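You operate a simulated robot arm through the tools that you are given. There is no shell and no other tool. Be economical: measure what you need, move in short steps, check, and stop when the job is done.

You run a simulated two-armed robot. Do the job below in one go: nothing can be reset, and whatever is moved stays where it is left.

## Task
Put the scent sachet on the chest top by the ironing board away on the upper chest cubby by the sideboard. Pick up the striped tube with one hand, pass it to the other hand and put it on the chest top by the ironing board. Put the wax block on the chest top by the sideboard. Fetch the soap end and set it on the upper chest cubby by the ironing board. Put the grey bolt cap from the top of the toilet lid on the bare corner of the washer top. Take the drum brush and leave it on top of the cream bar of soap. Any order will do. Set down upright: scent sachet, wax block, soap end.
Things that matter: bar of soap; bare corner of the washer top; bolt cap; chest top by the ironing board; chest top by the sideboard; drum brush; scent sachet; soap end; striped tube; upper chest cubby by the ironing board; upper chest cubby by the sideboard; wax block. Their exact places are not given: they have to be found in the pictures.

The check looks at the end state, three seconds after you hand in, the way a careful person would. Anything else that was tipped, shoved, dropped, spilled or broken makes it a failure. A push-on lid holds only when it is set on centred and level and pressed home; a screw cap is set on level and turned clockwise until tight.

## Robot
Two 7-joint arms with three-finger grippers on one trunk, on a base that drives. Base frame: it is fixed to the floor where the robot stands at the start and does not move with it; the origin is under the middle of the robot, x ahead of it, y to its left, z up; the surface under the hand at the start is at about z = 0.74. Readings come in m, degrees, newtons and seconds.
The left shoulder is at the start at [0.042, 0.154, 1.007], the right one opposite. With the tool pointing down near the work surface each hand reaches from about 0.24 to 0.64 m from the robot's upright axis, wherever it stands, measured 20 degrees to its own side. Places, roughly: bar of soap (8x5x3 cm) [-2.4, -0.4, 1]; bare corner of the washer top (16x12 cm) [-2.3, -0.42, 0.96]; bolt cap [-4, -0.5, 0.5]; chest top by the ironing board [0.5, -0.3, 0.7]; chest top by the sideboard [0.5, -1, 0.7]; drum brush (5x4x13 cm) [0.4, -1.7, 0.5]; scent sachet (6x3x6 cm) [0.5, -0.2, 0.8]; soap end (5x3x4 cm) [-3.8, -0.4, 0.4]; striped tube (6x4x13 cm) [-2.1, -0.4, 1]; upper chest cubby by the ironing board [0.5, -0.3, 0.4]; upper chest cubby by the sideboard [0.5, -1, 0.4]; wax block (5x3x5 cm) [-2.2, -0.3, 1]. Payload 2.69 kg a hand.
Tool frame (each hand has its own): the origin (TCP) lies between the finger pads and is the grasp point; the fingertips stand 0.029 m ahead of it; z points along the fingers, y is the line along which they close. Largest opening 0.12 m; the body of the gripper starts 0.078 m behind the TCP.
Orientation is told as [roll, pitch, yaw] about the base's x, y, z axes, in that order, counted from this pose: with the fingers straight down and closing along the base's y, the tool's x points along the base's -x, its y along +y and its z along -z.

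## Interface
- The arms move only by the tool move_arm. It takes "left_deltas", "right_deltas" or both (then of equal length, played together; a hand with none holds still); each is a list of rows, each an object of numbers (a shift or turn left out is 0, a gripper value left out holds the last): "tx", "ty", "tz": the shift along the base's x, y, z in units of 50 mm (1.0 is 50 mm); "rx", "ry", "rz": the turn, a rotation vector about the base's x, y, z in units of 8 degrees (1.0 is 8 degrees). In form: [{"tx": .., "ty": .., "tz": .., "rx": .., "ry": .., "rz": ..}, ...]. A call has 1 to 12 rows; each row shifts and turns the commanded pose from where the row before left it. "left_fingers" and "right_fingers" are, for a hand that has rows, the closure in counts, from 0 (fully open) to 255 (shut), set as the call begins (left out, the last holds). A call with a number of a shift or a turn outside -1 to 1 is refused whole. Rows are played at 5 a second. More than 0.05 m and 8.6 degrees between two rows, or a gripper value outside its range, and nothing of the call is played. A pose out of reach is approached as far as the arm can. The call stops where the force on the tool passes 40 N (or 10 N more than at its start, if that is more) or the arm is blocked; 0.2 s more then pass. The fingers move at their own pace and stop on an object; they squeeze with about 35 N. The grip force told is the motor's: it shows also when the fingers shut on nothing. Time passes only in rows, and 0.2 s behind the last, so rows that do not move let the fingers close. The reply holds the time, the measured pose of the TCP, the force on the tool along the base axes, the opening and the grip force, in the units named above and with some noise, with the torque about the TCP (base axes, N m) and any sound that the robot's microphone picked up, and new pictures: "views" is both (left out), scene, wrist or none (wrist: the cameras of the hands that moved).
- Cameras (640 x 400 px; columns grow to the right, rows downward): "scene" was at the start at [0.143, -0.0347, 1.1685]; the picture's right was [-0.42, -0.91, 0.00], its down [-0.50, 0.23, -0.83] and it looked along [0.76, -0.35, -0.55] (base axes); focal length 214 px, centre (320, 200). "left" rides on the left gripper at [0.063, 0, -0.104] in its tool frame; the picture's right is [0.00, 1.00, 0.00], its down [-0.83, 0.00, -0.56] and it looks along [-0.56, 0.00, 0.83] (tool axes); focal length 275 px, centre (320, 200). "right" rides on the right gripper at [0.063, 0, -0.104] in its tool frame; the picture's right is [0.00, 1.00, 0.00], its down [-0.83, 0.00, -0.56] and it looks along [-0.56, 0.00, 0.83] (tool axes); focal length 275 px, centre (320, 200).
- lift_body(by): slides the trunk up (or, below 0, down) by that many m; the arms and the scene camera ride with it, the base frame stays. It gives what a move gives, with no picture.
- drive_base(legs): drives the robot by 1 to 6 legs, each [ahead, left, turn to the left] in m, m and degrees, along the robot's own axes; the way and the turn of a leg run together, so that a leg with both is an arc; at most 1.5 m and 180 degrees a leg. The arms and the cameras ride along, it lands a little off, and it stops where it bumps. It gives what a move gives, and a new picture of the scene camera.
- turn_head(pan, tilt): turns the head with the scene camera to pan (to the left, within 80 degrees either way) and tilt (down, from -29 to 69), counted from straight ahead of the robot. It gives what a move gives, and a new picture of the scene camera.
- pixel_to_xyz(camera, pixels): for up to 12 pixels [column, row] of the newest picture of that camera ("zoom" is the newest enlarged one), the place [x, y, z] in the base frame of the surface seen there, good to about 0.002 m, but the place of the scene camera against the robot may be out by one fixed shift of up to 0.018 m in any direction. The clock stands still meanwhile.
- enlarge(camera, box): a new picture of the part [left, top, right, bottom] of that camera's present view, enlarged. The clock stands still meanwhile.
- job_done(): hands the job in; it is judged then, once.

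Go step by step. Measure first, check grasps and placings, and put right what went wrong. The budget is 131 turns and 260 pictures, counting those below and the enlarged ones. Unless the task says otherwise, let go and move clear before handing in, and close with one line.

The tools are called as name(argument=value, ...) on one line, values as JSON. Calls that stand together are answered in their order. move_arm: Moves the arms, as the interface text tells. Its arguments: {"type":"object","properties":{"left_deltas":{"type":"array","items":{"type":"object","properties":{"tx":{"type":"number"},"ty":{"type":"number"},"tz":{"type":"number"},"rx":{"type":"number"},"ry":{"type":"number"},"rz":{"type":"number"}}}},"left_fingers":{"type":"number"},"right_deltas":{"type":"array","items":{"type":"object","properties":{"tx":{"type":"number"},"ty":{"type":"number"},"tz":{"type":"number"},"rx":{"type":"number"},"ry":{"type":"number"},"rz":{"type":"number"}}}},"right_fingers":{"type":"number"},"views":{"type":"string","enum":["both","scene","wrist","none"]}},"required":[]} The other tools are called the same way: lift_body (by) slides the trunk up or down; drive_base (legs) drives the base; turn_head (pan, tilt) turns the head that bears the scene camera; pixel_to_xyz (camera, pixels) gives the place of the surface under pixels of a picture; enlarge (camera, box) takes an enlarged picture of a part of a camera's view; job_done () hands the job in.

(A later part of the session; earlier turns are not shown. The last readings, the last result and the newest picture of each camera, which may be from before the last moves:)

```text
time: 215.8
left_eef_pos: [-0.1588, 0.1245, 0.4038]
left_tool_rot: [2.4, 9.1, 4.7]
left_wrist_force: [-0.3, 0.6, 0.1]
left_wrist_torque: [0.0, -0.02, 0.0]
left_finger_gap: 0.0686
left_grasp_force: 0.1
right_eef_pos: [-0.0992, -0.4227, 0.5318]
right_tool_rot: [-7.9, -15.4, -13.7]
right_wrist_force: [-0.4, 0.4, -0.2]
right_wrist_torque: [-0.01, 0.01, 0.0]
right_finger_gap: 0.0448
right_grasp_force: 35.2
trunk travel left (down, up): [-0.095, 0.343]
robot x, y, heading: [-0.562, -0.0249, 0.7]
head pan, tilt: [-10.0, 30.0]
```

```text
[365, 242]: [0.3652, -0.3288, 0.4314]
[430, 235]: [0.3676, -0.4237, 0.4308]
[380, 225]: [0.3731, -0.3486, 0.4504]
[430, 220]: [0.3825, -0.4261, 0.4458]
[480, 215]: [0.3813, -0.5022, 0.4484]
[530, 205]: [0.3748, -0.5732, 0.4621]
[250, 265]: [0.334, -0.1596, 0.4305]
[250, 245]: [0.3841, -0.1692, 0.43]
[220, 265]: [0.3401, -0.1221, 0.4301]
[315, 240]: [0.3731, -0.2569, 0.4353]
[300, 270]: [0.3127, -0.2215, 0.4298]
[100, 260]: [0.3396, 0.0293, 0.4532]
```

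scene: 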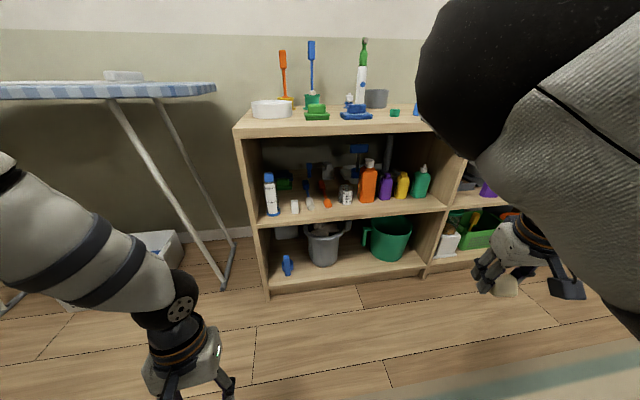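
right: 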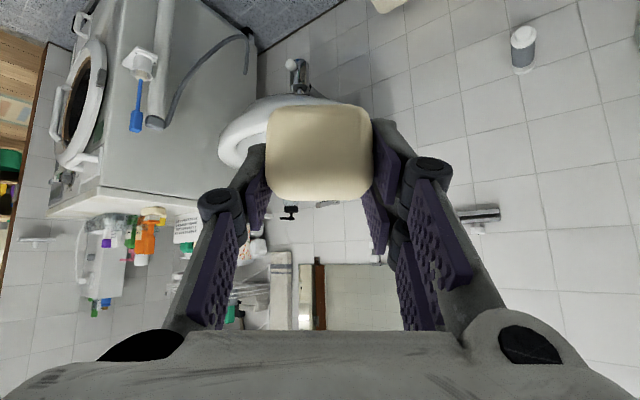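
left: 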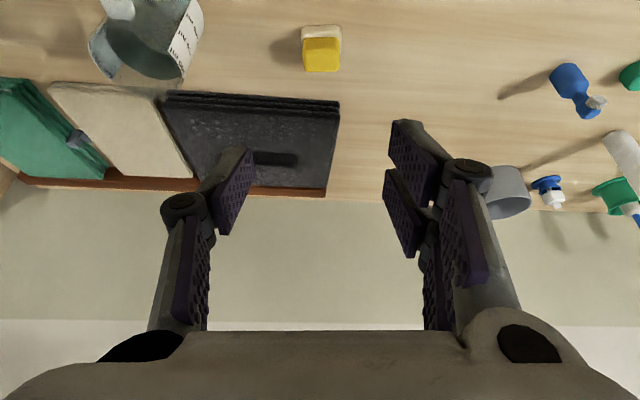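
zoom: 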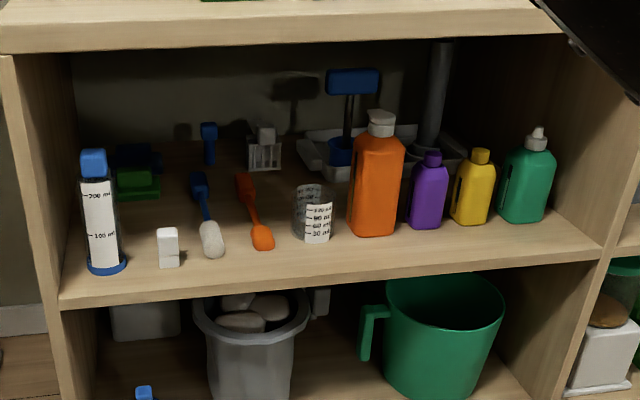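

Free front strip at x≈0.30–0.37. I re-level the right hand (yaw 0, pitch -45°, roll 2.3°) and raise the left hand out of the way.

move_arm(left_deltas=[{"tz": 0.8}, {"tz": 0.8}, {"tz": 0.8}, {"tz": 0.8}, {"tz": 0.8}, {}, {}, {}], right_deltas=[{"rz": 0.857}, {"rz": 0.857}, {"ry": -0.93}, {"ry": -0.93}, {"ry": -0.93}, {"ry": -0.93}, {"rx": 0.4545, "rz": 0.456}, {"rx": 0.4545, "rz": 0.456}], views="wrist")

```text
time: 217.6
left_eef_pos: [-0.1579, 0.1242, 0.6042]
left_tool_rot: [2.4, 9.1, 4.7]
left_wrist_force: [-0.3, 0.6, 0.3]
left_wrist_torque: [-0.03, -0.01, -0.01]
left_finger_gap: 0.0681
left_grasp_force: 0.0
right_eef_pos: [-0.0984, -0.4222, 0.5321]
right_tool_rot: [2.4, -45.2, 0.3]
right_wrist_force: [0.0, -1.0, -1.6]
right_wrist_torque: [-0.04, -0.01, -0.01]
right_finger_gap: 0.0447
right_grasp_force: 35.7
trunk travel left (down, up): [-0.095, 0.343]
robot x, y, heading: [-0.5689, -0.0284, 1.0]
head pan, tilt: [-10.0, 30.0]
```

right: 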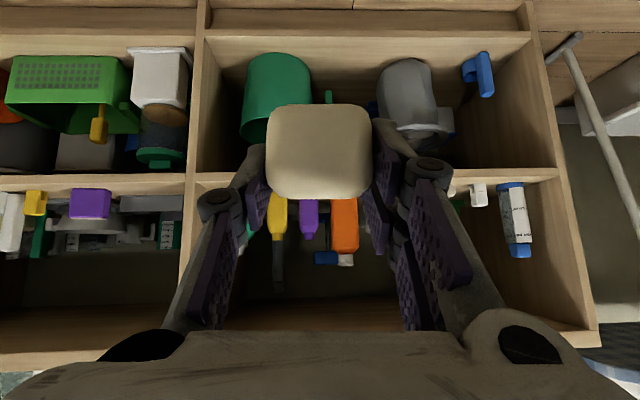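
left: 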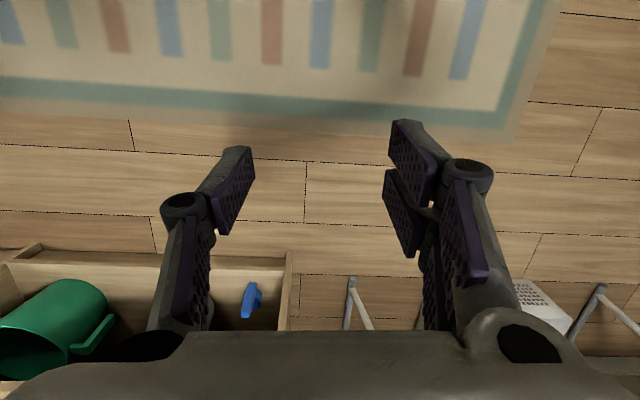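

Re-levelled. Drive 0.38 m ahead to the cubby mouth and check.

drive_base(legs=[[0.38, 0, 0]])

move_arm(right_deltas=[{"tz": -0.3}], views="wrist")

pixel_to_xyz(camera="right", pixels=[[320, 60], [250, 90], [400, 90], [200, 110], [450, 110], [320, 30]])

```text
time: 220.0
left_eef_pos: [0.2217, 0.1292, 0.6045]
left_tool_rot: [2.4, 9.1, 4.7]
left_wrist_force: [0.0, -0.5, -0.4]
left_wrist_torque: [0.0, 0.01, 0.01]
left_finger_gap: 0.0683
left_grasp_force: 0.0
right_eef_pos: [0.2809, -0.4188, 0.5316]
right_tool_rot: [2.3, -45.3, -0.1]
right_wrist_force: [0.3, 1.2, -0.1]
right_wrist_torque: [-0.01, -0.02, 0.01]
right_finger_gap: 0.0446
right_grasp_force: 35.1
trunk travel left (down, up): [-0.095, 0.343]
robot x, y, heading: [-0.183, -0.0237, 0.7]
head pan, tilt: [-10.0, 30.0]
```

scene: 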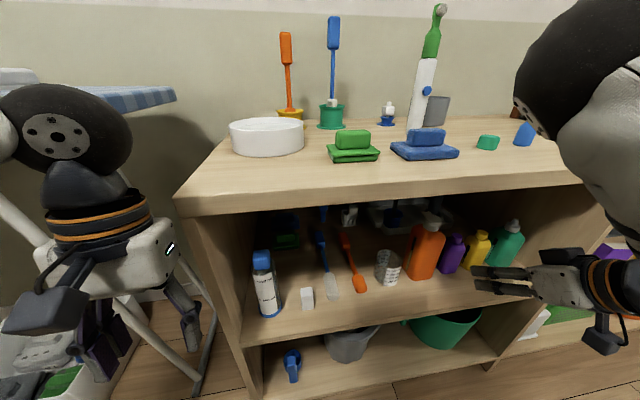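

```text
time: 220.4
left_eef_pos: [0.2243, 0.1291, 0.6039]
left_tool_rot: [2.4, 9.1, 4.6]
left_wrist_force: [-0.1, 0.2, 1.0]
left_wrist_torque: [0.04, 0.01, 0.0]
left_finger_gap: 0.0682
left_grasp_force: 0.0
right_eef_pos: [0.2822, -0.4208, 0.5163]
right_tool_rot: [2.3, -45.2, 0.0]
right_wrist_force: [0.6, -0.7, -1.2]
right_wrist_torque: [0.01, 0.02, -0.03]
right_finger_gap: 0.0446
right_grasp_force: 34.9
trunk travel left (down, up): [-0.095, 0.343]
robot x, y, heading: [-0.1854, -0.026, 0.7]
head pan, tilt: [-10.0, 30.0]
```

right: 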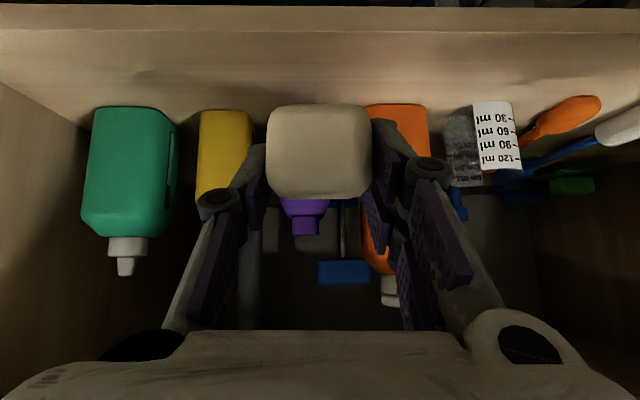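

```text
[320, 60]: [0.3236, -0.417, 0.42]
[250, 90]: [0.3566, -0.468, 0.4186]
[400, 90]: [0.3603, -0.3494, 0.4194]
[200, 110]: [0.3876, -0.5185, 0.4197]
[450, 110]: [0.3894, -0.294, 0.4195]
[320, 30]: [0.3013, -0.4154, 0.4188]
```

Shelf z=0.419, bottle fronts at x≈0.385. Place the soap end at x≈0.336.

move_arm(right_deltas=[{"tx": 0.54}, {"tx": 0.54, "tz": -0.3}, {"tz": -0.4}, {"tz": -0.4}, {"tz": -0.1}], views="wrist")

move_arm(right_deltas=[{"tz": -0.06}], views="none")

```text
time: 221.6
left_eef_pos: [0.2232, 0.1284, 0.604]
left_tool_rot: [2.4, 9.1, 4.5]
left_wrist_force: [0.1, -0.1, -0.9]
left_wrist_torque: [0.0, 0.0, 0.0]
left_finger_gap: 0.0683
left_grasp_force: 0.1
right_eef_pos: [0.3348, -0.4188, 0.4571]
right_tool_rot: [2.3, -45.2, 0.0]
right_wrist_force: [0.1, 0.1, 0.3]
right_wrist_torque: [0.03, 0.0, 0.02]
right_finger_gap: 0.0445
right_grasp_force: 34.9
trunk travel left (down, up): [-0.095, 0.343]
robot x, y, heading: [-0.1875, -0.0237, 0.8]
head pan, tilt: [-10.0, 30.0]
```

right: 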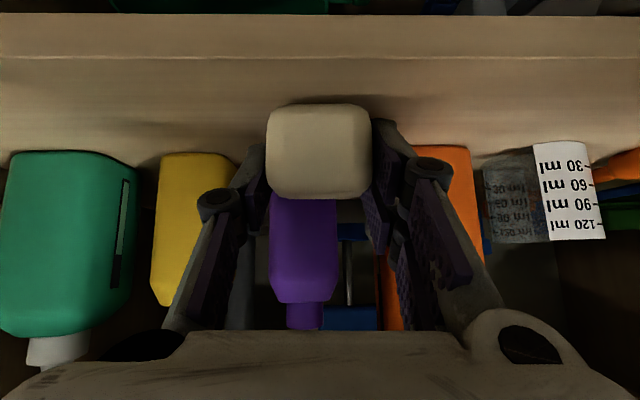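

```text
time: 222.0
left_eef_pos: [0.223, 0.1289, 0.6054]
left_tool_rot: [2.4, 9.2, 4.6]
left_wrist_force: [-0.6, -0.9, -0.4]
left_wrist_torque: [-0.01, 0.03, 0.0]
left_finger_gap: 0.0683
left_grasp_force: 0.0
right_eef_pos: [0.3348, -0.4197, 0.4558]
right_tool_rot: [2.2, -45.3, 0.1]
right_wrist_force: [-2.2, -0.6, 8.0]
right_wrist_torque: [-0.2, 0.07, -0.05]
right_finger_gap: 0.0446
right_grasp_force: 34.8
trunk travel left (down, up): [-0.095, 0.343]
robot x, y, heading: [-0.188, -0.0265, 0.8]
head pan, tilt: [-10.0, 30.0]
```

Contact. Open slowly and back out.

move_arm(right_deltas=[{}, {}, {}], right_fingers=125, views="none")

move_arm(right_deltas=[{"tx": -0.4, "tz": 0.4}, {"tx": -0.5, "tz": 0.5}], views="wrist")

```text
time: 222.8
left_eef_pos: [0.2241, 0.1279, 0.6048]
left_tool_rot: [2.5, 9.1, 4.6]
left_wrist_force: [0.5, -0.1, -0.4]
left_wrist_torque: [-0.02, 0.0, 0.05]
left_finger_gap: 0.0684
left_grasp_force: 0.2
right_eef_pos: [0.3356, -0.4192, 0.4545]
right_tool_rot: [2.3, -45.2, 0.0]
right_wrist_force: [-0.6, 0.4, 1.0]
right_wrist_torque: [0.0, 0.01, -0.02]
right_finger_gap: 0.0611
right_grasp_force: 0.0
trunk travel left (down, up): [-0.095, 0.343]
robot x, y, heading: [-0.188, -0.0249, 0.7]
head pan, tilt: [-10.0, 30.0]
```

```text
time: 223.4
left_eef_pos: [0.2236, 0.1301, 0.6025]
left_tool_rot: [2.4, 9.2, 4.6]
left_wrist_force: [-0.1, 0.9, 0.6]
left_wrist_torque: [0.0, 0.02, -0.01]
left_finger_gap: 0.0685
left_grasp_force: 0.0
right_eef_pos: [0.29, -0.42, 0.4999]
right_tool_rot: [2.3, -45.0, 0.1]
right_wrist_force: [-0.2, -0.2, -0.8]
right_wrist_torque: [-0.04, 0.04, 0.01]
right_finger_gap: 0.0612
right_grasp_force: 0.0
trunk travel left (down, up): [-0.095, 0.343]
robot x, y, heading: [-0.1854, -0.0266, 0.7]
head pan, tilt: [-10.0, 30.0]
```

right: 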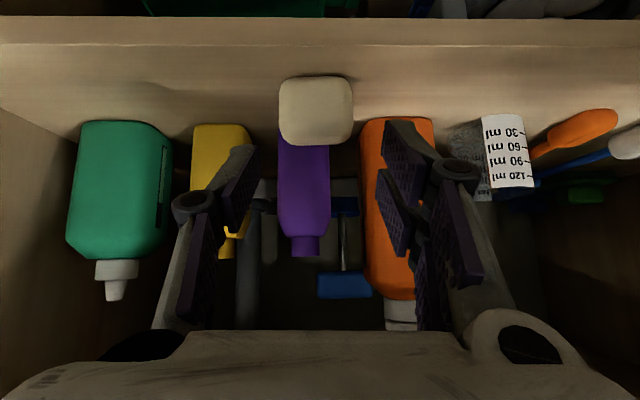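

Soap end is set. Now fetch the tube: raise, retract hands high, drive back to the bathroom.

move_arm(right_deltas=[{"tx": -0.3, "tz": 0.2}, {"tx": -0.3, "tz": 0.2}], views="none")

drive_base(legs=[[-0.4, 0, 0], [0, -1.1, 0]])

lift_body(by=0.34)

move_arm(left_deltas=[{"tz": 0.9}, {"tz": 0.9}, {"tz": 0.9}, {}, {}, {}], right_deltas=[{"tz": 0.9}, {"tz": 0.9}, {"tz": 0.9}, {"tz": 0.9}, {"tz": 0.9}, {"tz": 0.9}], views="none")

```text
time: 224.0
left_eef_pos: [0.2238, 0.1289, 0.6037]
left_tool_rot: [2.4, 9.1, 4.6]
left_wrist_force: [0.1, 0.0, -0.3]
left_wrist_torque: [0.0, -0.01, 0.0]
left_finger_gap: 0.0683
left_grasp_force: 0.0
right_eef_pos: [0.2601, -0.4194, 0.5195]
right_tool_rot: [2.4, -45.3, 0.1]
right_wrist_force: [0.3, -0.5, 0.0]
right_wrist_torque: [-0.02, 0.02, -0.01]
right_finger_gap: 0.0612
right_grasp_force: 0.1
trunk travel left (down, up): [-0.095, 0.343]
robot x, y, heading: [-0.187, -0.027, 0.9]
head pan, tilt: [-10.0, 30.0]
```

```text
time: 234.9
left_eef_pos: [-0.168, -0.9854, 0.6044]
left_tool_rot: [2.4, 9.1, 4.4]
left_wrist_force: [-0.1, 1.4, -0.8]
left_wrist_torque: [0.02, 0.01, 0.02]
left_finger_gap: 0.0684
left_grasp_force: 0.0
right_eef_pos: [-0.1324, -1.533, 0.5195]
right_tool_rot: [2.3, -45.1, -0.1]
right_wrist_force: [0.2, -0.4, -0.7]
right_wrist_torque: [0.03, 0.0, -0.03]
right_finger_gap: 0.0612
right_grasp_force: 0.0
trunk travel left (down, up): [-0.095, 0.343]
robot x, y, heading: [-0.5786, -1.1386, 0.5]
head pan, tilt: [-10.0, 30.0]
```

scene: 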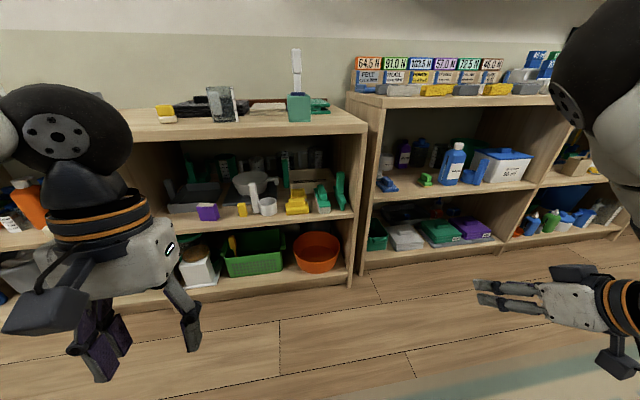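

```text
time: 238.2
left_eef_pos: [-0.1677, -0.9848, 0.9437]
left_tool_rot: [2.4, 9.1, 4.4]
left_wrist_force: [0.3, 0.3, -0.9]
left_wrist_torque: [0.03, 0.01, 0.02]
left_finger_gap: 0.0683
left_grasp_force: 0.1
right_eef_pos: [-0.1322, -1.5321, 0.8575]
right_tool_rot: [2.3, -45.1, -0.1]
right_wrist_force: [-0.3, 0.2, -1.0]
right_wrist_torque: [-0.02, -0.03, 0.02]
right_finger_gap: 0.061
right_grasp_force: 0.1
trunk travel left (down, up): [-0.435, 0.003]
robot x, y, heading: [-0.5787, -1.1372, 0.4]
head pan, tilt: [-10.0, 30.0]
```

```text
time: 239.6
left_eef_pos: [-0.1688, -0.9841, 1.0777]
left_tool_rot: [2.4, 9.0, 4.4]
left_wrist_force: [0.5, 0.1, 0.1]
left_wrist_torque: [0.0, 0.01, -0.03]
left_finger_gap: 0.0682
left_grasp_force: 0.0
right_eef_pos: [-0.1341, -1.5333, 1.1288]
right_tool_rot: [2.4, -45.1, -0.2]
right_wrist_force: [0.5, 0.0, -0.4]
right_wrist_torque: [0.03, 0.03, 0.0]
right_finger_gap: 0.061
right_grasp_force: 0.0
trunk travel left (down, up): [-0.435, 0.003]
robot x, y, heading: [-0.5748, -1.1391, 0.7]
head pan, tilt: [-10.0, 30.0]
```

Drive through the doorway again, past the washer, and turn to face it.

drive_base(legs=[[0, 0, 179.5], [1.35, 0, 0], [0, -0.08, 0], [0.75, 0, 0], [0, 0, -90], [0, -0.19, 0]])

turn_head(pan=-10, tilt=38)

enlarge(camera="scene", box=[260, 80, 500, 230])

```text
time: 263.9
left_eef_pos: [-2.6566, -0.6953, 1.0784]
left_tool_rot: [2.4, 9.1, 94.8]
left_wrist_force: [0.4, 0.1, 1.0]
left_wrist_torque: [0.01, 0.01, 0.02]
left_finger_gap: 0.0683
left_grasp_force: 0.1
right_eef_pos: [-2.1075, -0.6561, 1.1279]
right_tool_rot: [2.3, -45.3, 90.3]
right_wrist_force: [0.5, 0.0, 0.6]
right_wrist_torque: [-0.02, 0.01, 0.03]
right_finger_gap: 0.0612
right_grasp_force: 0.1
trunk travel left (down, up): [-0.435, 0.003]
robot x, y, heading: [-2.5026, -1.1027, 90.9]
head pan, tilt: [-10.0, 30.0]
```

scene: 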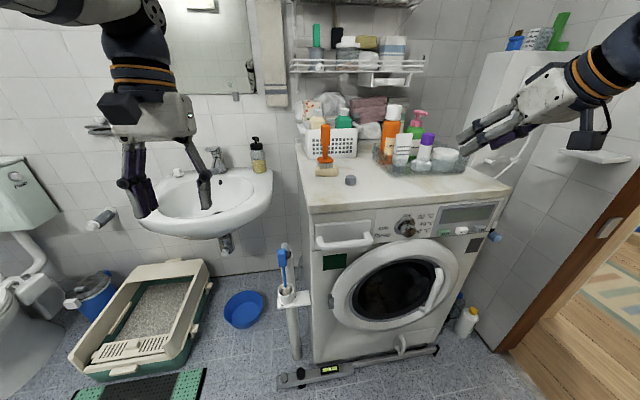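

```text
time: 264.6
left_eef_pos: [-2.6573, -0.6944, 1.0785]
left_tool_rot: [2.4, 9.1, 94.7]
left_wrist_force: [0.3, -0.6, -0.2]
left_wrist_torque: [0.0, 0.04, 0.0]
left_finger_gap: 0.0684
left_grasp_force: 0.1
right_eef_pos: [-2.108, -0.6555, 1.1294]
right_tool_rot: [2.3, -45.3, 90.3]
right_wrist_force: [-0.3, 0.4, -0.4]
right_wrist_torque: [-0.02, -0.03, -0.03]
right_finger_gap: 0.0611
right_grasp_force: 0.1
trunk travel left (down, up): [-0.435, 0.003]
robot x, y, heading: [-2.5006, -1.1043, 91.0]
head pan, tilt: [-10.0, 38.0]
```

scene: 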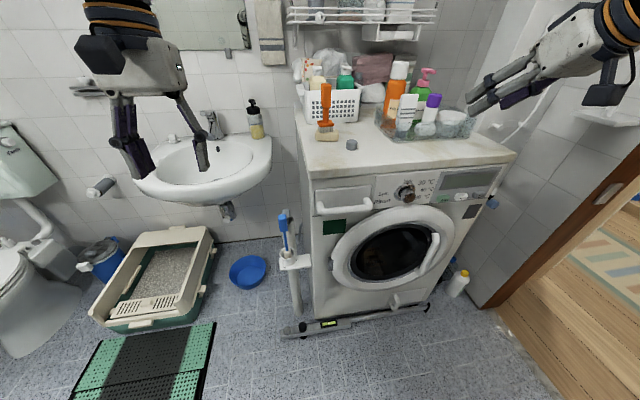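

```text
2.67 times, centred on (380, 155) of scene
```

zoom: 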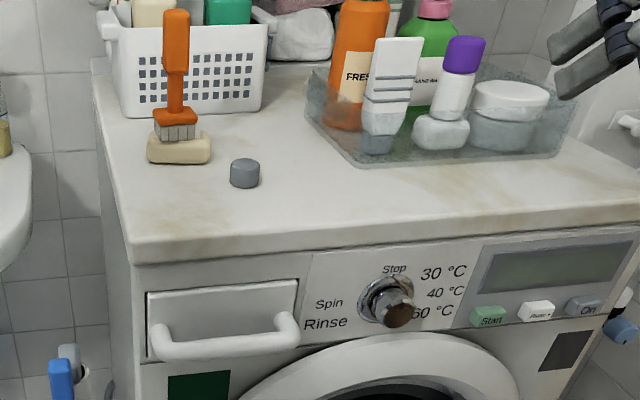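

Everything stands. The right hand is in line with the striped tube; move closer and measure with the wrist camera.

drive_base(legs=[[0.12, 0, 0]])

move_arm(right_deltas=[{"tz": 0.1}], right_fingers=30, views="wrist")

enlarge(camera="right", box=[200, 60, 440, 210])

```text
time: 265.8
left_eef_pos: [-2.6586, -0.5752, 1.0784]
left_tool_rot: [2.4, 9.1, 94.7]
left_wrist_force: [0.6, 0.3, 0.3]
left_wrist_torque: [-0.02, 0.01, 0.06]
left_finger_gap: 0.0682
left_grasp_force: 0.2
right_eef_pos: [-2.1083, -0.5376, 1.1288]
right_tool_rot: [2.3, -45.1, 90.3]
right_wrist_force: [-0.1, 0.1, -0.2]
right_wrist_torque: [-0.02, 0.03, -0.02]
right_finger_gap: 0.0613
right_grasp_force: 0.1
trunk travel left (down, up): [-0.435, 0.003]
robot x, y, heading: [-2.5007, -0.9824, 90.8]
head pan, tilt: [-10.0, 38.0]
```

scene: 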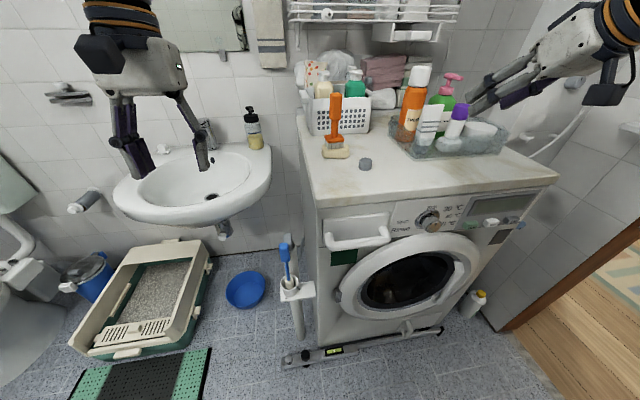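

```text
time: 266.2
left_eef_pos: [-2.658, -0.5757, 1.0779]
left_tool_rot: [2.4, 9.1, 94.6]
left_wrist_force: [-0.1, 0.3, -0.5]
left_wrist_torque: [0.02, -0.02, -0.02]
left_finger_gap: 0.068
left_grasp_force: 0.1
right_eef_pos: [-2.1085, -0.5391, 1.1341]
right_tool_rot: [2.3, -45.1, 90.2]
right_wrist_force: [-0.6, 0.2, 0.3]
right_wrist_torque: [0.01, 0.0, 0.0]
right_finger_gap: 0.1059
right_grasp_force: 0.2
trunk travel left (down, up): [-0.435, 0.003]
robot x, y, heading: [-2.5004, -0.984, 90.6]
head pan, tilt: [-10.0, 38.0]
```

right: 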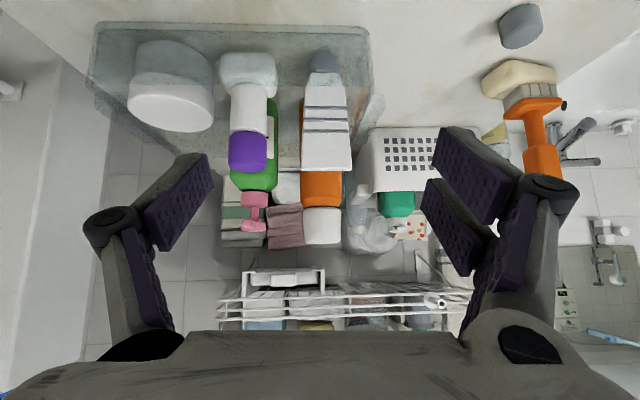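

```text
2.67 times, centred on (320, 135) of right
```

zoom: 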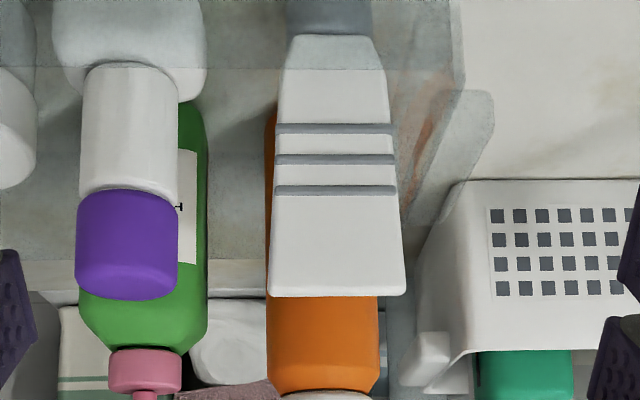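

pixel_to_xyz(camera="zoom", pixels=[[275, 270], [400, 270], [335, 290], [335, 230], [280, 150], [390, 150], [335, 80], [300, 50], [330, 20], [330, 330], [165, 240], [130, 280]])

pixel_to_xyz(camera="right", pixels=[[330, 170], [360, 35], [300, 30], [375, 110], [372, 80], [345, 50]])

```text
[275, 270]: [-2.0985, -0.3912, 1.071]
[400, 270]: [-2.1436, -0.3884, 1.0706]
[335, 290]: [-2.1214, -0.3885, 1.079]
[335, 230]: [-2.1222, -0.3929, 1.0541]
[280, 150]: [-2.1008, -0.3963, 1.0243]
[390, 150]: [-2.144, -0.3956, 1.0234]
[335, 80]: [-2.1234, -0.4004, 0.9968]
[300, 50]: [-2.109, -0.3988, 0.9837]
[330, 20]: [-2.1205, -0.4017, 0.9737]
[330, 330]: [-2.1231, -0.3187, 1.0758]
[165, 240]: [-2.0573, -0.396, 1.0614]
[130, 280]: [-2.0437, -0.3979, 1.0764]
```

```text
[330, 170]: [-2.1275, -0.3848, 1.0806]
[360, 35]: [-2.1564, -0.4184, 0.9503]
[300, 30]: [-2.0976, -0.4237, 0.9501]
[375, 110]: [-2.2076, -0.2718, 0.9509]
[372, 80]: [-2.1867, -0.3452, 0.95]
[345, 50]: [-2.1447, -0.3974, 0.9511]
```

Tube: x −2.097…−2.146, front face y≈-0.39, z 0.952–1.081, yaw 0. Align and go to pre-grasp with 80 mm opening.

move_arm(right_deltas=[{"tx": -0.26}, {"ty": 0.8}, {"ty": 0.9, "tz": -0.2}], right_fingers=85, views="wrist")

```text
time: 267.0
left_eef_pos: [-2.6571, -0.5741, 1.0774]
left_tool_rot: [2.4, 9.1, 94.7]
left_wrist_force: [0.2, 0.2, 0.1]
left_wrist_torque: [0.03, -0.02, -0.01]
left_finger_gap: 0.0683
left_grasp_force: 0.1
right_eef_pos: [-2.1206, -0.4502, 1.1214]
right_tool_rot: [2.3, -45.1, 90.3]
right_wrist_force: [0.9, 0.4, 0.1]
right_wrist_torque: [-0.01, -0.02, 0.0]
right_finger_gap: 0.0797
right_grasp_force: 0.1
trunk travel left (down, up): [-0.435, 0.003]
robot x, y, heading: [-2.5018, -0.982, 90.7]
head pan, tilt: [-10.0, 38.0]
```

right: 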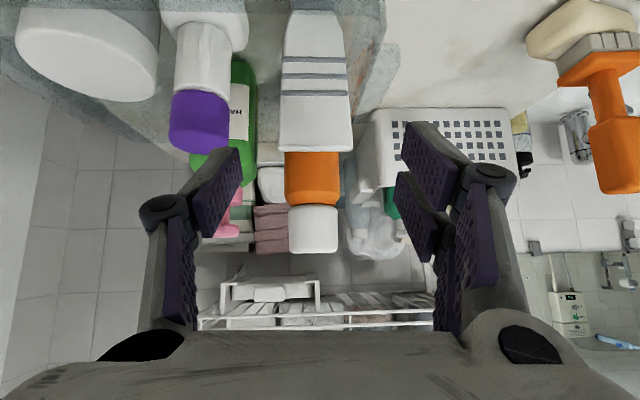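

move_arm(right_deltas=[{"ty": 0.4, "tz": -0.4}, {"ty": 0.4, "tz": -0.4}, {"ty": 0.45, "tz": -0.45}], right_fingers=103, views="wrist")

move_arm(right_deltas=[{}, {}, {}], right_fingers=255, views="wrist")

```text
time: 267.8
left_eef_pos: [-2.6572, -0.5744, 1.0774]
left_tool_rot: [2.5, 9.2, 94.7]
left_wrist_force: [-0.3, -0.4, -0.3]
left_wrist_torque: [0.0, -0.02, 0.02]
left_finger_gap: 0.0685
left_grasp_force: 0.1
right_eef_pos: [-2.1214, -0.3883, 1.0593]
right_tool_rot: [2.3, -45.1, 90.1]
right_wrist_force: [0.2, -0.3, 0.0]
right_wrist_torque: [0.03, 0.0, 0.02]
right_finger_gap: 0.0714
right_grasp_force: 0.0
trunk travel left (down, up): [-0.435, 0.003]
robot x, y, heading: [-2.5029, -0.9857, 90.8]
head pan, tilt: [-10.0, 38.0]
```

right: 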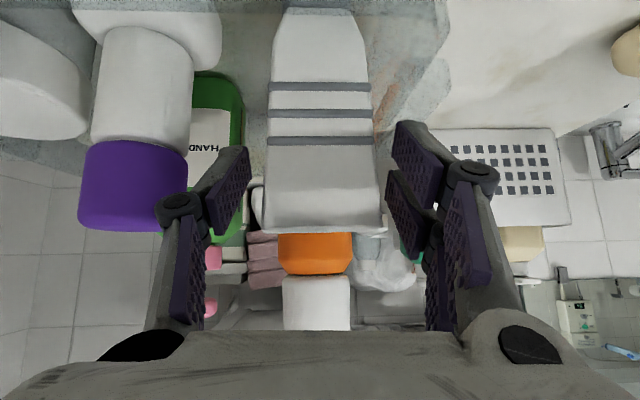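

```text
time: 268.6
left_eef_pos: [-2.6589, -0.5759, 1.0778]
left_tool_rot: [2.4, 9.1, 94.7]
left_wrist_force: [-0.5, 0.0, -0.4]
left_wrist_torque: [0.05, 0.01, 0.01]
left_finger_gap: 0.0681
left_grasp_force: 0.0
right_eef_pos: [-2.1213, -0.3903, 1.0621]
right_tool_rot: [2.3, -45.2, 90.2]
right_wrist_force: [0.4, 0.4, 2.7]
right_wrist_torque: [0.04, -0.15, 0.0]
right_finger_gap: 0.0509
right_grasp_force: 35.1
trunk travel left (down, up): [-0.435, 0.003]
robot x, y, heading: [-2.5031, -0.9836, 90.8]
head pan, tilt: [-10.0, 38.0]
```

right: 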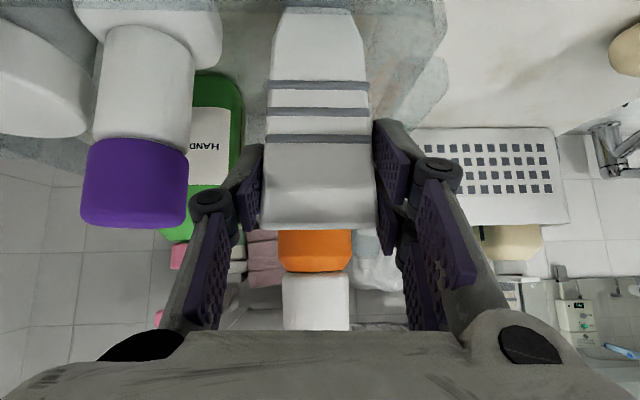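

Tube gripped (51 mm). Lift straight up out of the tray, then pull back.

move_arm(right_deltas=[{"tz": 0.6}, {"tz": 0.8}, {"tz": 0.8}, {"tz": 0.4, "ty": -0.6}, {"ty": -0.9}, {"ty": -0.9}], views="both")

```text
time: 270.0
left_eef_pos: [-2.6581, -0.5766, 1.0782]
left_tool_rot: [2.5, 9.1, 94.7]
left_wrist_force: [0.2, 0.7, -0.9]
left_wrist_torque: [0.0, 0.03, 0.0]
left_finger_gap: 0.0682
left_grasp_force: 0.0
right_eef_pos: [-2.1209, -0.512, 1.1916]
right_tool_rot: [2.2, -45.1, 90.3]
right_wrist_force: [0.4, -1.1, -0.7]
right_wrist_torque: [0.03, 0.02, 0.01]
right_finger_gap: 0.0509
right_grasp_force: 35.2
trunk travel left (down, up): [-0.435, 0.003]
robot x, y, heading: [-2.5049, -0.9867, 90.7]
head pan, tilt: [-10.0, 38.0]
```

scene: 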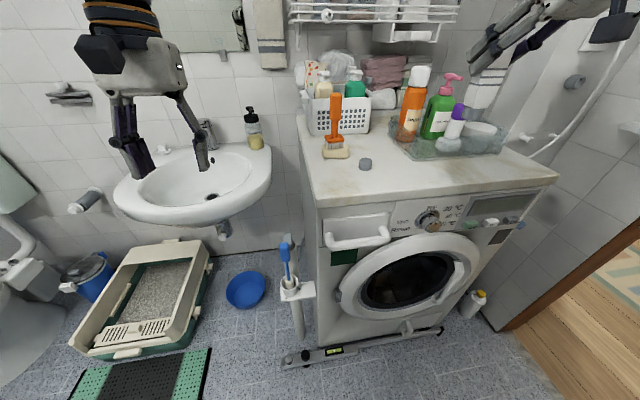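
right: 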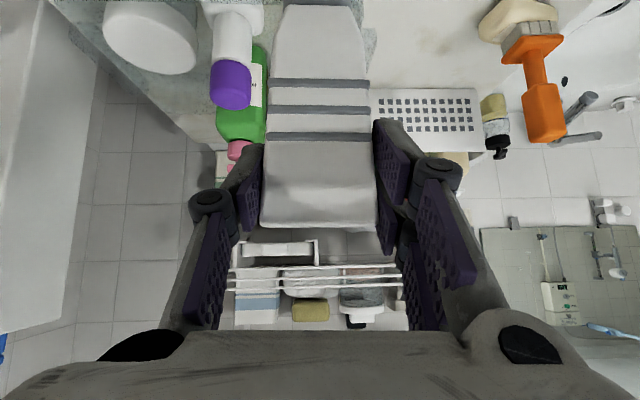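

Drive out of the bathroom the same way as before.

drive_base(legs=[[-0.04, 0, 0], [0, -0.4, 0], [0, 0, -90.5], [0, 0.03, 0], [1.5, 0, 0]])

turn_head(pan=-10, tilt=25)

```text
time: 285.4
left_eef_pos: [-0.2105, -0.8322, 1.0783]
left_tool_rot: [2.4, 9.1, 4.2]
left_wrist_force: [0.8, 0.0, 0.3]
left_wrist_torque: [-0.03, 0.0, -0.01]
left_finger_gap: 0.0684
left_grasp_force: 0.1
right_eef_pos: [-0.1496, -1.3707, 1.1917]
right_tool_rot: [2.4, -45.2, -0.3]
right_wrist_force: [-0.7, -0.4, -1.7]
right_wrist_torque: [0.01, 0.0, 0.0]
right_finger_gap: 0.0502
right_grasp_force: 34.6
trunk travel left (down, up): [-0.435, 0.003]
robot x, y, heading: [-0.6172, -0.9816, 0.5]
head pan, tilt: [-10.0, 38.0]
```

scene: 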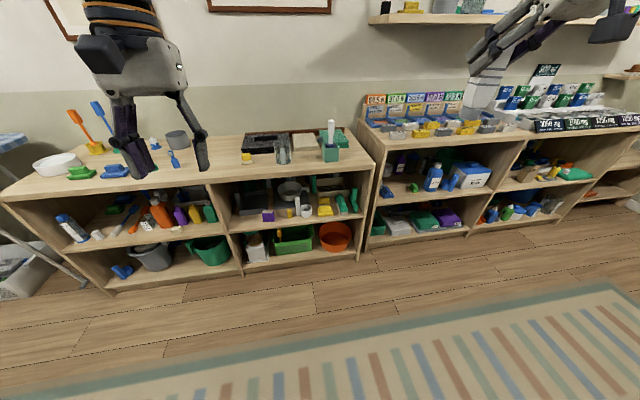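

```text
time: 286.1
left_eef_pos: [-0.2095, -0.8317, 1.0791]
left_tool_rot: [2.4, 9.0, 4.2]
left_wrist_force: [0.5, -0.5, 0.9]
left_wrist_torque: [-0.01, 0.02, 0.0]
left_finger_gap: 0.0684
left_grasp_force: 0.0
right_eef_pos: [-0.1516, -1.3696, 1.1903]
right_tool_rot: [2.3, -45.2, -0.3]
right_wrist_force: [0.1, -0.4, -0.5]
right_wrist_torque: [0.03, 0.01, 0.0]
right_finger_gap: 0.0505
right_grasp_force: 34.6
trunk travel left (down, up): [-0.435, 0.003]
robot x, y, heading: [-0.6231, -0.9844, 0.1]
head pan, tilt: [-10.0, 25.0]
```

scene: 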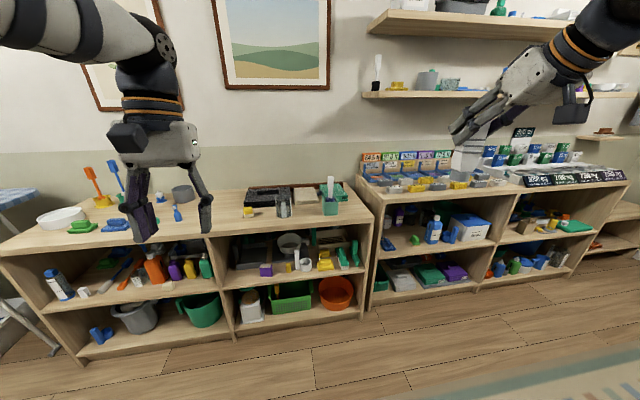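

Clear. Now the handover in free air: bring the tube to the middle with the right hand yawed in, while the left hand tilts to -45° further left.

move_arm(left_deltas=[{"ry": -0.84, "ty": 0.35}, {"ry": -0.84, "ty": 0.35}, {"ry": -0.84, "ty": 0.35}, {"ry": -0.84, "ty": 0.35}, {"ry": -0.84, "ty": 0.35}, {"ry": -0.84, "ty": 0.35}, {"ry": -0.84, "ty": 0.35}, {"ry": -0.84, "ty": 0.35}], right_deltas=[{"tx": 0.325, "ty": 0.8425, "tz": -0.35, "rz": 0.547}, {"tx": 0.325, "ty": 0.8425, "tz": -0.35, "rz": 0.547}, {"tx": 0.325, "ty": 0.8425, "tz": -0.35, "rz": 0.547}, {"tx": 0.325, "ty": 0.8425, "tz": -0.35, "rz": 0.547}, {"tx": 0.325, "ty": 0.8425, "tz": -0.35, "rz": 0.547}, {"tx": 0.325, "ty": 0.8425, "tz": -0.35, "rz": 0.547}, {"tx": 0.325, "ty": 0.8425, "tz": -0.35, "rz": 0.547}, {"tx": 0.325, "ty": 0.8425, "tz": -0.35, "rz": 0.547}], left_fingers=40, views="scene")

```text
time: 287.9
left_eef_pos: [-0.2098, -0.6911, 1.077]
left_tool_rot: [-2.4, -44.5, 5.8]
left_wrist_force: [-0.6, -0.1, 0.2]
left_wrist_torque: [0.01, 0.01, -0.04]
left_finger_gap: 0.1011
left_grasp_force: 0.0
right_eef_pos: [-0.0197, -1.0318, 1.0517]
right_tool_rot: [2.3, -45.3, 34.7]
right_wrist_force: [0.1, 0.8, -0.5]
right_wrist_torque: [0.01, -0.01, 0.02]
right_finger_gap: 0.0507
right_grasp_force: 34.9
trunk travel left (down, up): [-0.435, 0.003]
robot x, y, heading: [-0.6161, -0.9839, -0.0]
head pan, tilt: [-10.0, 25.0]
```

scene: 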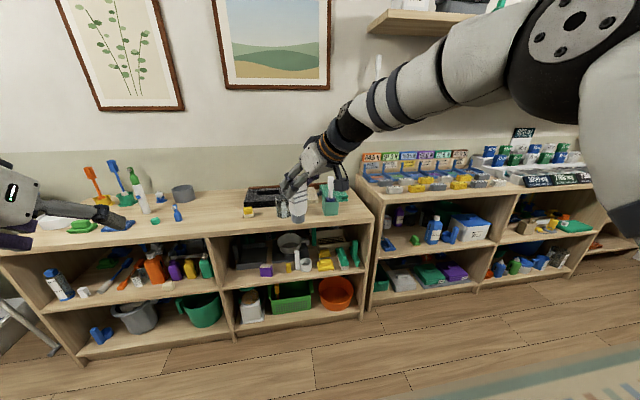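

Right hand holds the tube at (-0.013,-1.027). Swing the left hand (yaw -45°) to a pre-grasp beside the tube's lower half.

move_arm(left_deltas=[{"tx": 0.2425, "ty": -0.59, "tz": -0.235, "rz": -0.794}, {"tx": 0.2425, "ty": -0.59, "tz": -0.235, "rz": -0.794}, {"tx": 0.2425, "ty": -0.59, "tz": -0.235, "rz": -0.794}, {"tx": 0.2425, "ty": -0.59, "tz": -0.235, "rz": -0.794}, {"tx": 0.2425, "ty": -0.59, "tz": -0.235, "rz": -0.794}, {"tx": 0.2425, "ty": -0.59, "tz": -0.235, "rz": -0.794}, {"tx": 0.2425, "ty": -0.59, "tz": -0.235, "rz": -0.794}, {"tx": 0.2425, "ty": -0.59, "tz": -0.235, "rz": -0.794}], left_fingers=70, views="both")

turn_head(pan=0, tilt=25)

```text
time: 289.8
left_eef_pos: [-0.1135, -0.9285, 0.9839]
left_tool_rot: [-2.6, -44.3, -44.9]
left_wrist_force: [0.7, -0.4, 0.1]
left_wrist_torque: [-0.02, 0.02, -0.04]
left_finger_gap: 0.0871
left_grasp_force: 0.2
right_eef_pos: [-0.0202, -1.034, 1.0517]
right_tool_rot: [2.4, -45.0, 34.6]
right_wrist_force: [-0.7, -0.4, -0.8]
right_wrist_torque: [0.0, -0.01, -0.01]
right_finger_gap: 0.0507
right_grasp_force: 34.9
trunk travel left (down, up): [-0.435, 0.003]
robot x, y, heading: [-0.6173, -0.9836, 0.5]
head pan, tilt: [-10.0, 25.0]
```

scene: 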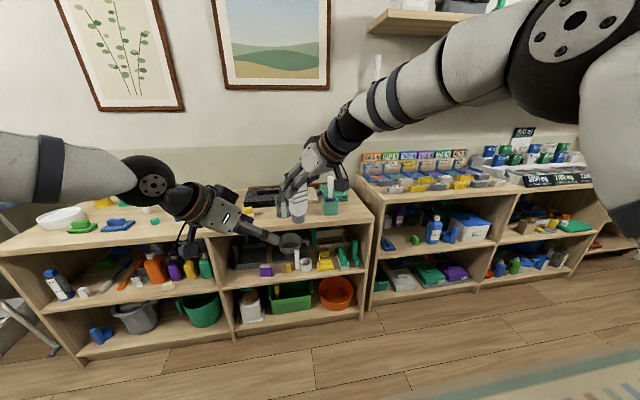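
left: 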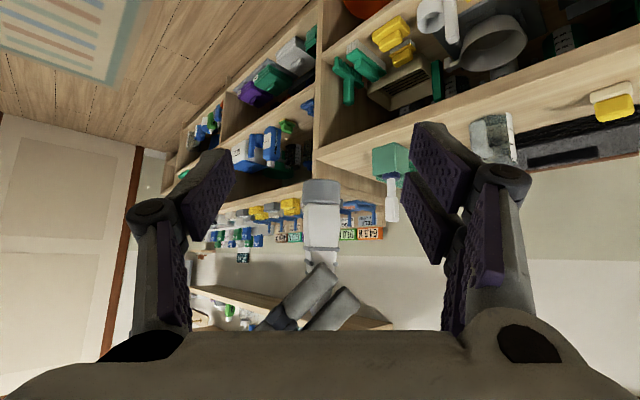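

```text
time: 290.5
left_eef_pos: [-0.1131, -0.9276, 0.9829]
left_tool_rot: [-2.2, -44.5, -44.9]
left_wrist_force: [0.0, 0.4, 0.3]
left_wrist_torque: [0.01, 0.0, -0.01]
left_finger_gap: 0.087
left_grasp_force: 0.0
right_eef_pos: [-0.0221, -1.0335, 1.052]
right_tool_rot: [2.3, -45.3, 34.6]
right_wrist_force: [0.0, 0.2, -1.2]
right_wrist_torque: [-0.02, 0.04, -0.01]
right_finger_gap: 0.0505
right_grasp_force: 34.7
trunk travel left (down, up): [-0.435, 0.003]
robot x, y, heading: [-0.6208, -0.9839, 0.4]
head pan, tilt: [0.0, 25.0]
```

scene: 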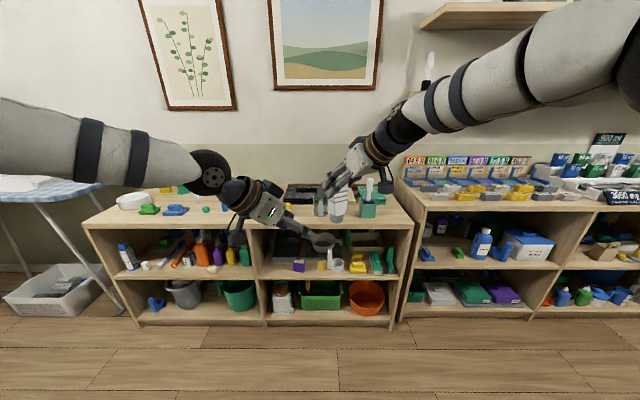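

Tube is centred in the left view (320,190–265). Measure it.

pixel_to_xyz(camera="left", pixels=[[320, 185], [320, 200], [320, 225], [320, 245], [306, 225], [338, 225], [305, 190], [338, 190], [300, 285]])

enlarge(camera="left", box=[240, 160, 400, 340])

```text
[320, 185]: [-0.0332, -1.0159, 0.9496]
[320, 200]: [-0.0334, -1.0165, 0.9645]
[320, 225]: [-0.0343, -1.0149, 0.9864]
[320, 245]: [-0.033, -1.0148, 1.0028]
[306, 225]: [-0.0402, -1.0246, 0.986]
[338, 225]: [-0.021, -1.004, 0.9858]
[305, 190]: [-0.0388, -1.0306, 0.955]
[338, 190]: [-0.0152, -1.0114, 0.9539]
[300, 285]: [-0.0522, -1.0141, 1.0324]
```

```text
2.22 times, centred on (320, 250) of left
```

zoom: 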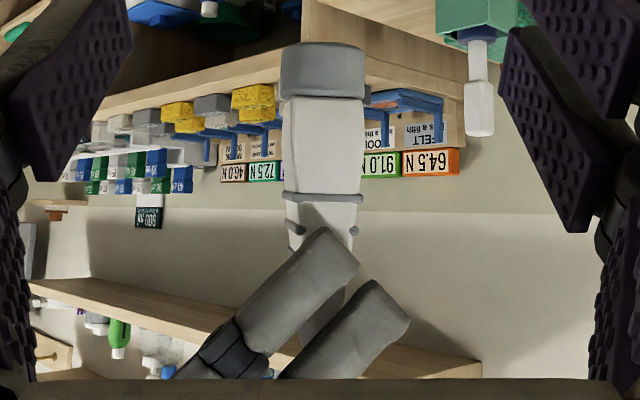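

Advance the left hand 0.135 m horizontally onto the tube, then check.

move_arm(left_deltas=[{"tx": 0.465, "ty": -0.5, "tz": 0.03}, {"tx": 0.465, "ty": -0.5}, {"tx": 0.465, "ty": -0.5}, {"tx": 0.42, "ty": -0.46}], views="both")

enlarge(camera="scene", box=[220, 120, 460, 270])

```text
time: 291.6
left_eef_pos: [-0.0246, -1.0252, 0.9856]
left_tool_rot: [-2.4, -44.4, -45.2]
left_wrist_force: [-5.0, 2.2, 1.0]
left_wrist_torque: [-0.14, -0.46, 0.0]
left_finger_gap: 0.087
left_grasp_force: 0.1
right_eef_pos: [-0.0163, -1.0394, 1.0526]
right_tool_rot: [1.8, -45.5, 34.1]
right_wrist_force: [3.4, -1.6, -3.3]
right_wrist_torque: [0.03, 0.08, -0.1]
right_finger_gap: 0.0502
right_grasp_force: 35.3
trunk travel left (down, up): [-0.435, 0.003]
robot x, y, heading: [-0.6205, -0.9836, 0.4]
head pan, tilt: [0.0, 25.0]
stopped in row 4 (right hand): the force on the tool passed its limit at 43 N (the readings are from after the stop); the commanded pose is now the measured one
```

scene: 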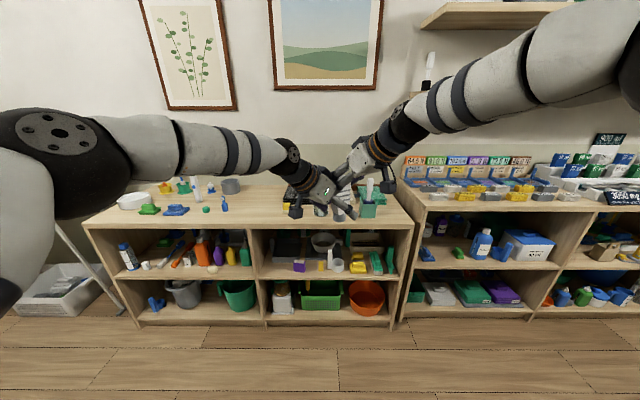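
left: 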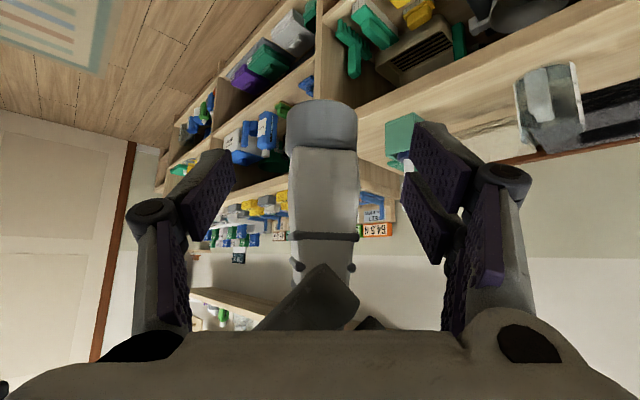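

```text
2.67 times, centred on (340, 195) of scene
```

zoom: 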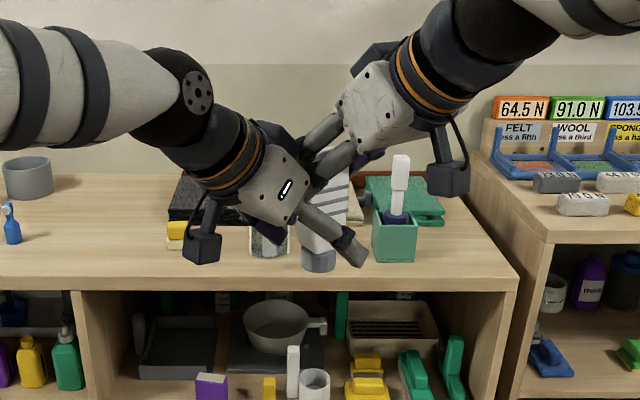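

The left palm just touched a right fingertip; force is now ~5 N and the pads straddle the tube. Ease 2 mm back and close the left fingers.

move_arm(left_deltas=[{"tx": -0.03, "ty": 0.03, "tz": -0.06}, {}, {}, {}], left_fingers=255, views="wrist")

```text
time: 292.6
left_eef_pos: [-0.0226, -1.0237, 0.9827]
left_tool_rot: [-2.3, -44.4, -45.3]
left_wrist_force: [3.3, 1.3, 2.0]
left_wrist_torque: [0.23, 0.01, 0.15]
left_finger_gap: 0.0346
left_grasp_force: 34.1
right_eef_pos: [-0.0172, -1.0393, 1.0515]
right_tool_rot: [1.8, -45.4, 34.3]
right_wrist_force: [-4.6, -1.6, -2.6]
right_wrist_torque: [-0.35, 0.26, -0.04]
right_finger_gap: 0.0504
right_grasp_force: 35.1
trunk travel left (down, up): [-0.435, 0.003]
robot x, y, heading: [-0.62, -0.985, 0.3]
head pan, tilt: [0.0, 25.0]
```

left: 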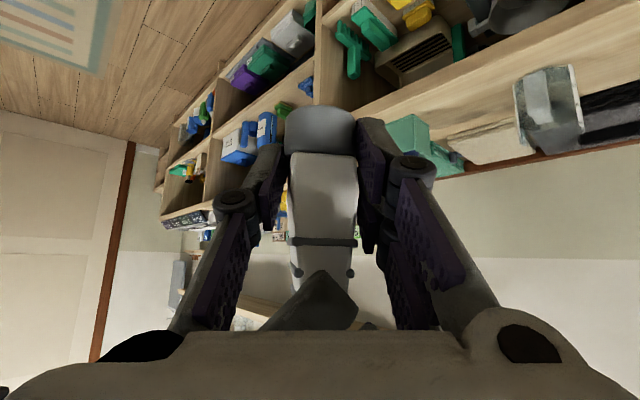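

The left hand holds (34.6 mm). Open the right only slightly (palm is near), then retreat along its own axis.

move_arm(right_deltas=[{}, {}], right_fingers=130, views="none")

move_arm(right_deltas=[{"tx": -0.12, "ty": -0.08, "tz": 0.14}, {"tx": -0.23, "ty": -0.16, "tz": 0.28}, {"tx": -0.35, "ty": -0.25, "tz": 0.42}, {"tx": -0.46, "ty": -0.33, "tz": 0.56}], views="both")

```text
time: 293.2
left_eef_pos: [-0.0254, -1.0239, 0.9825]
left_tool_rot: [-2.5, -44.2, -45.3]
left_wrist_force: [-8.2, 3.6, -1.8]
left_wrist_torque: [-0.33, -0.77, 0.03]
left_finger_gap: 0.0345
left_grasp_force: 34.8
right_eef_pos: [-0.0165, -1.0388, 1.0538]
right_tool_rot: [1.9, -45.6, 34.1]
right_wrist_force: [8.1, -4.1, 0.8]
right_wrist_torque: [0.12, 0.24, -0.14]
right_finger_gap: 0.0535
right_grasp_force: 0.0
trunk travel left (down, up): [-0.435, 0.003]
robot x, y, heading: [-0.6226, -0.9854, 0.2]
head pan, tilt: [0.0, 25.0]
```

```text
time: 294.2
left_eef_pos: [-0.0261, -1.0245, 0.9843]
left_tool_rot: [-2.2, -44.4, -45.4]
left_wrist_force: [-0.2, 0.1, -0.6]
left_wrist_torque: [0.02, -0.02, 0.01]
left_finger_gap: 0.0348
left_grasp_force: 35.2
right_eef_pos: [-0.0772, -1.0796, 1.1241]
right_tool_rot: [1.8, -45.5, 34.4]
right_wrist_force: [-0.3, 0.0, -0.1]
right_wrist_torque: [-0.01, 0.05, 0.0]
right_finger_gap: 0.0589
right_grasp_force: 0.1
trunk travel left (down, up): [-0.435, 0.003]
robot x, y, heading: [-0.6224, -0.9836, 0.5]
head pan, tilt: [0.0, 25.0]
```

scene: 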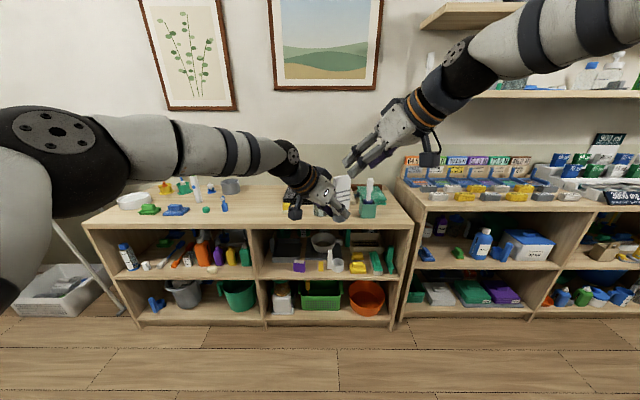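
right: 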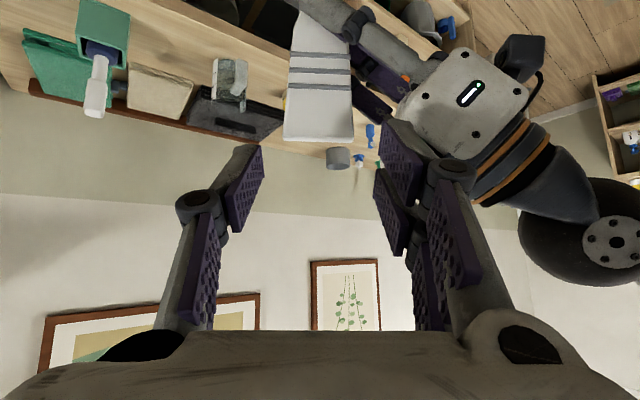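

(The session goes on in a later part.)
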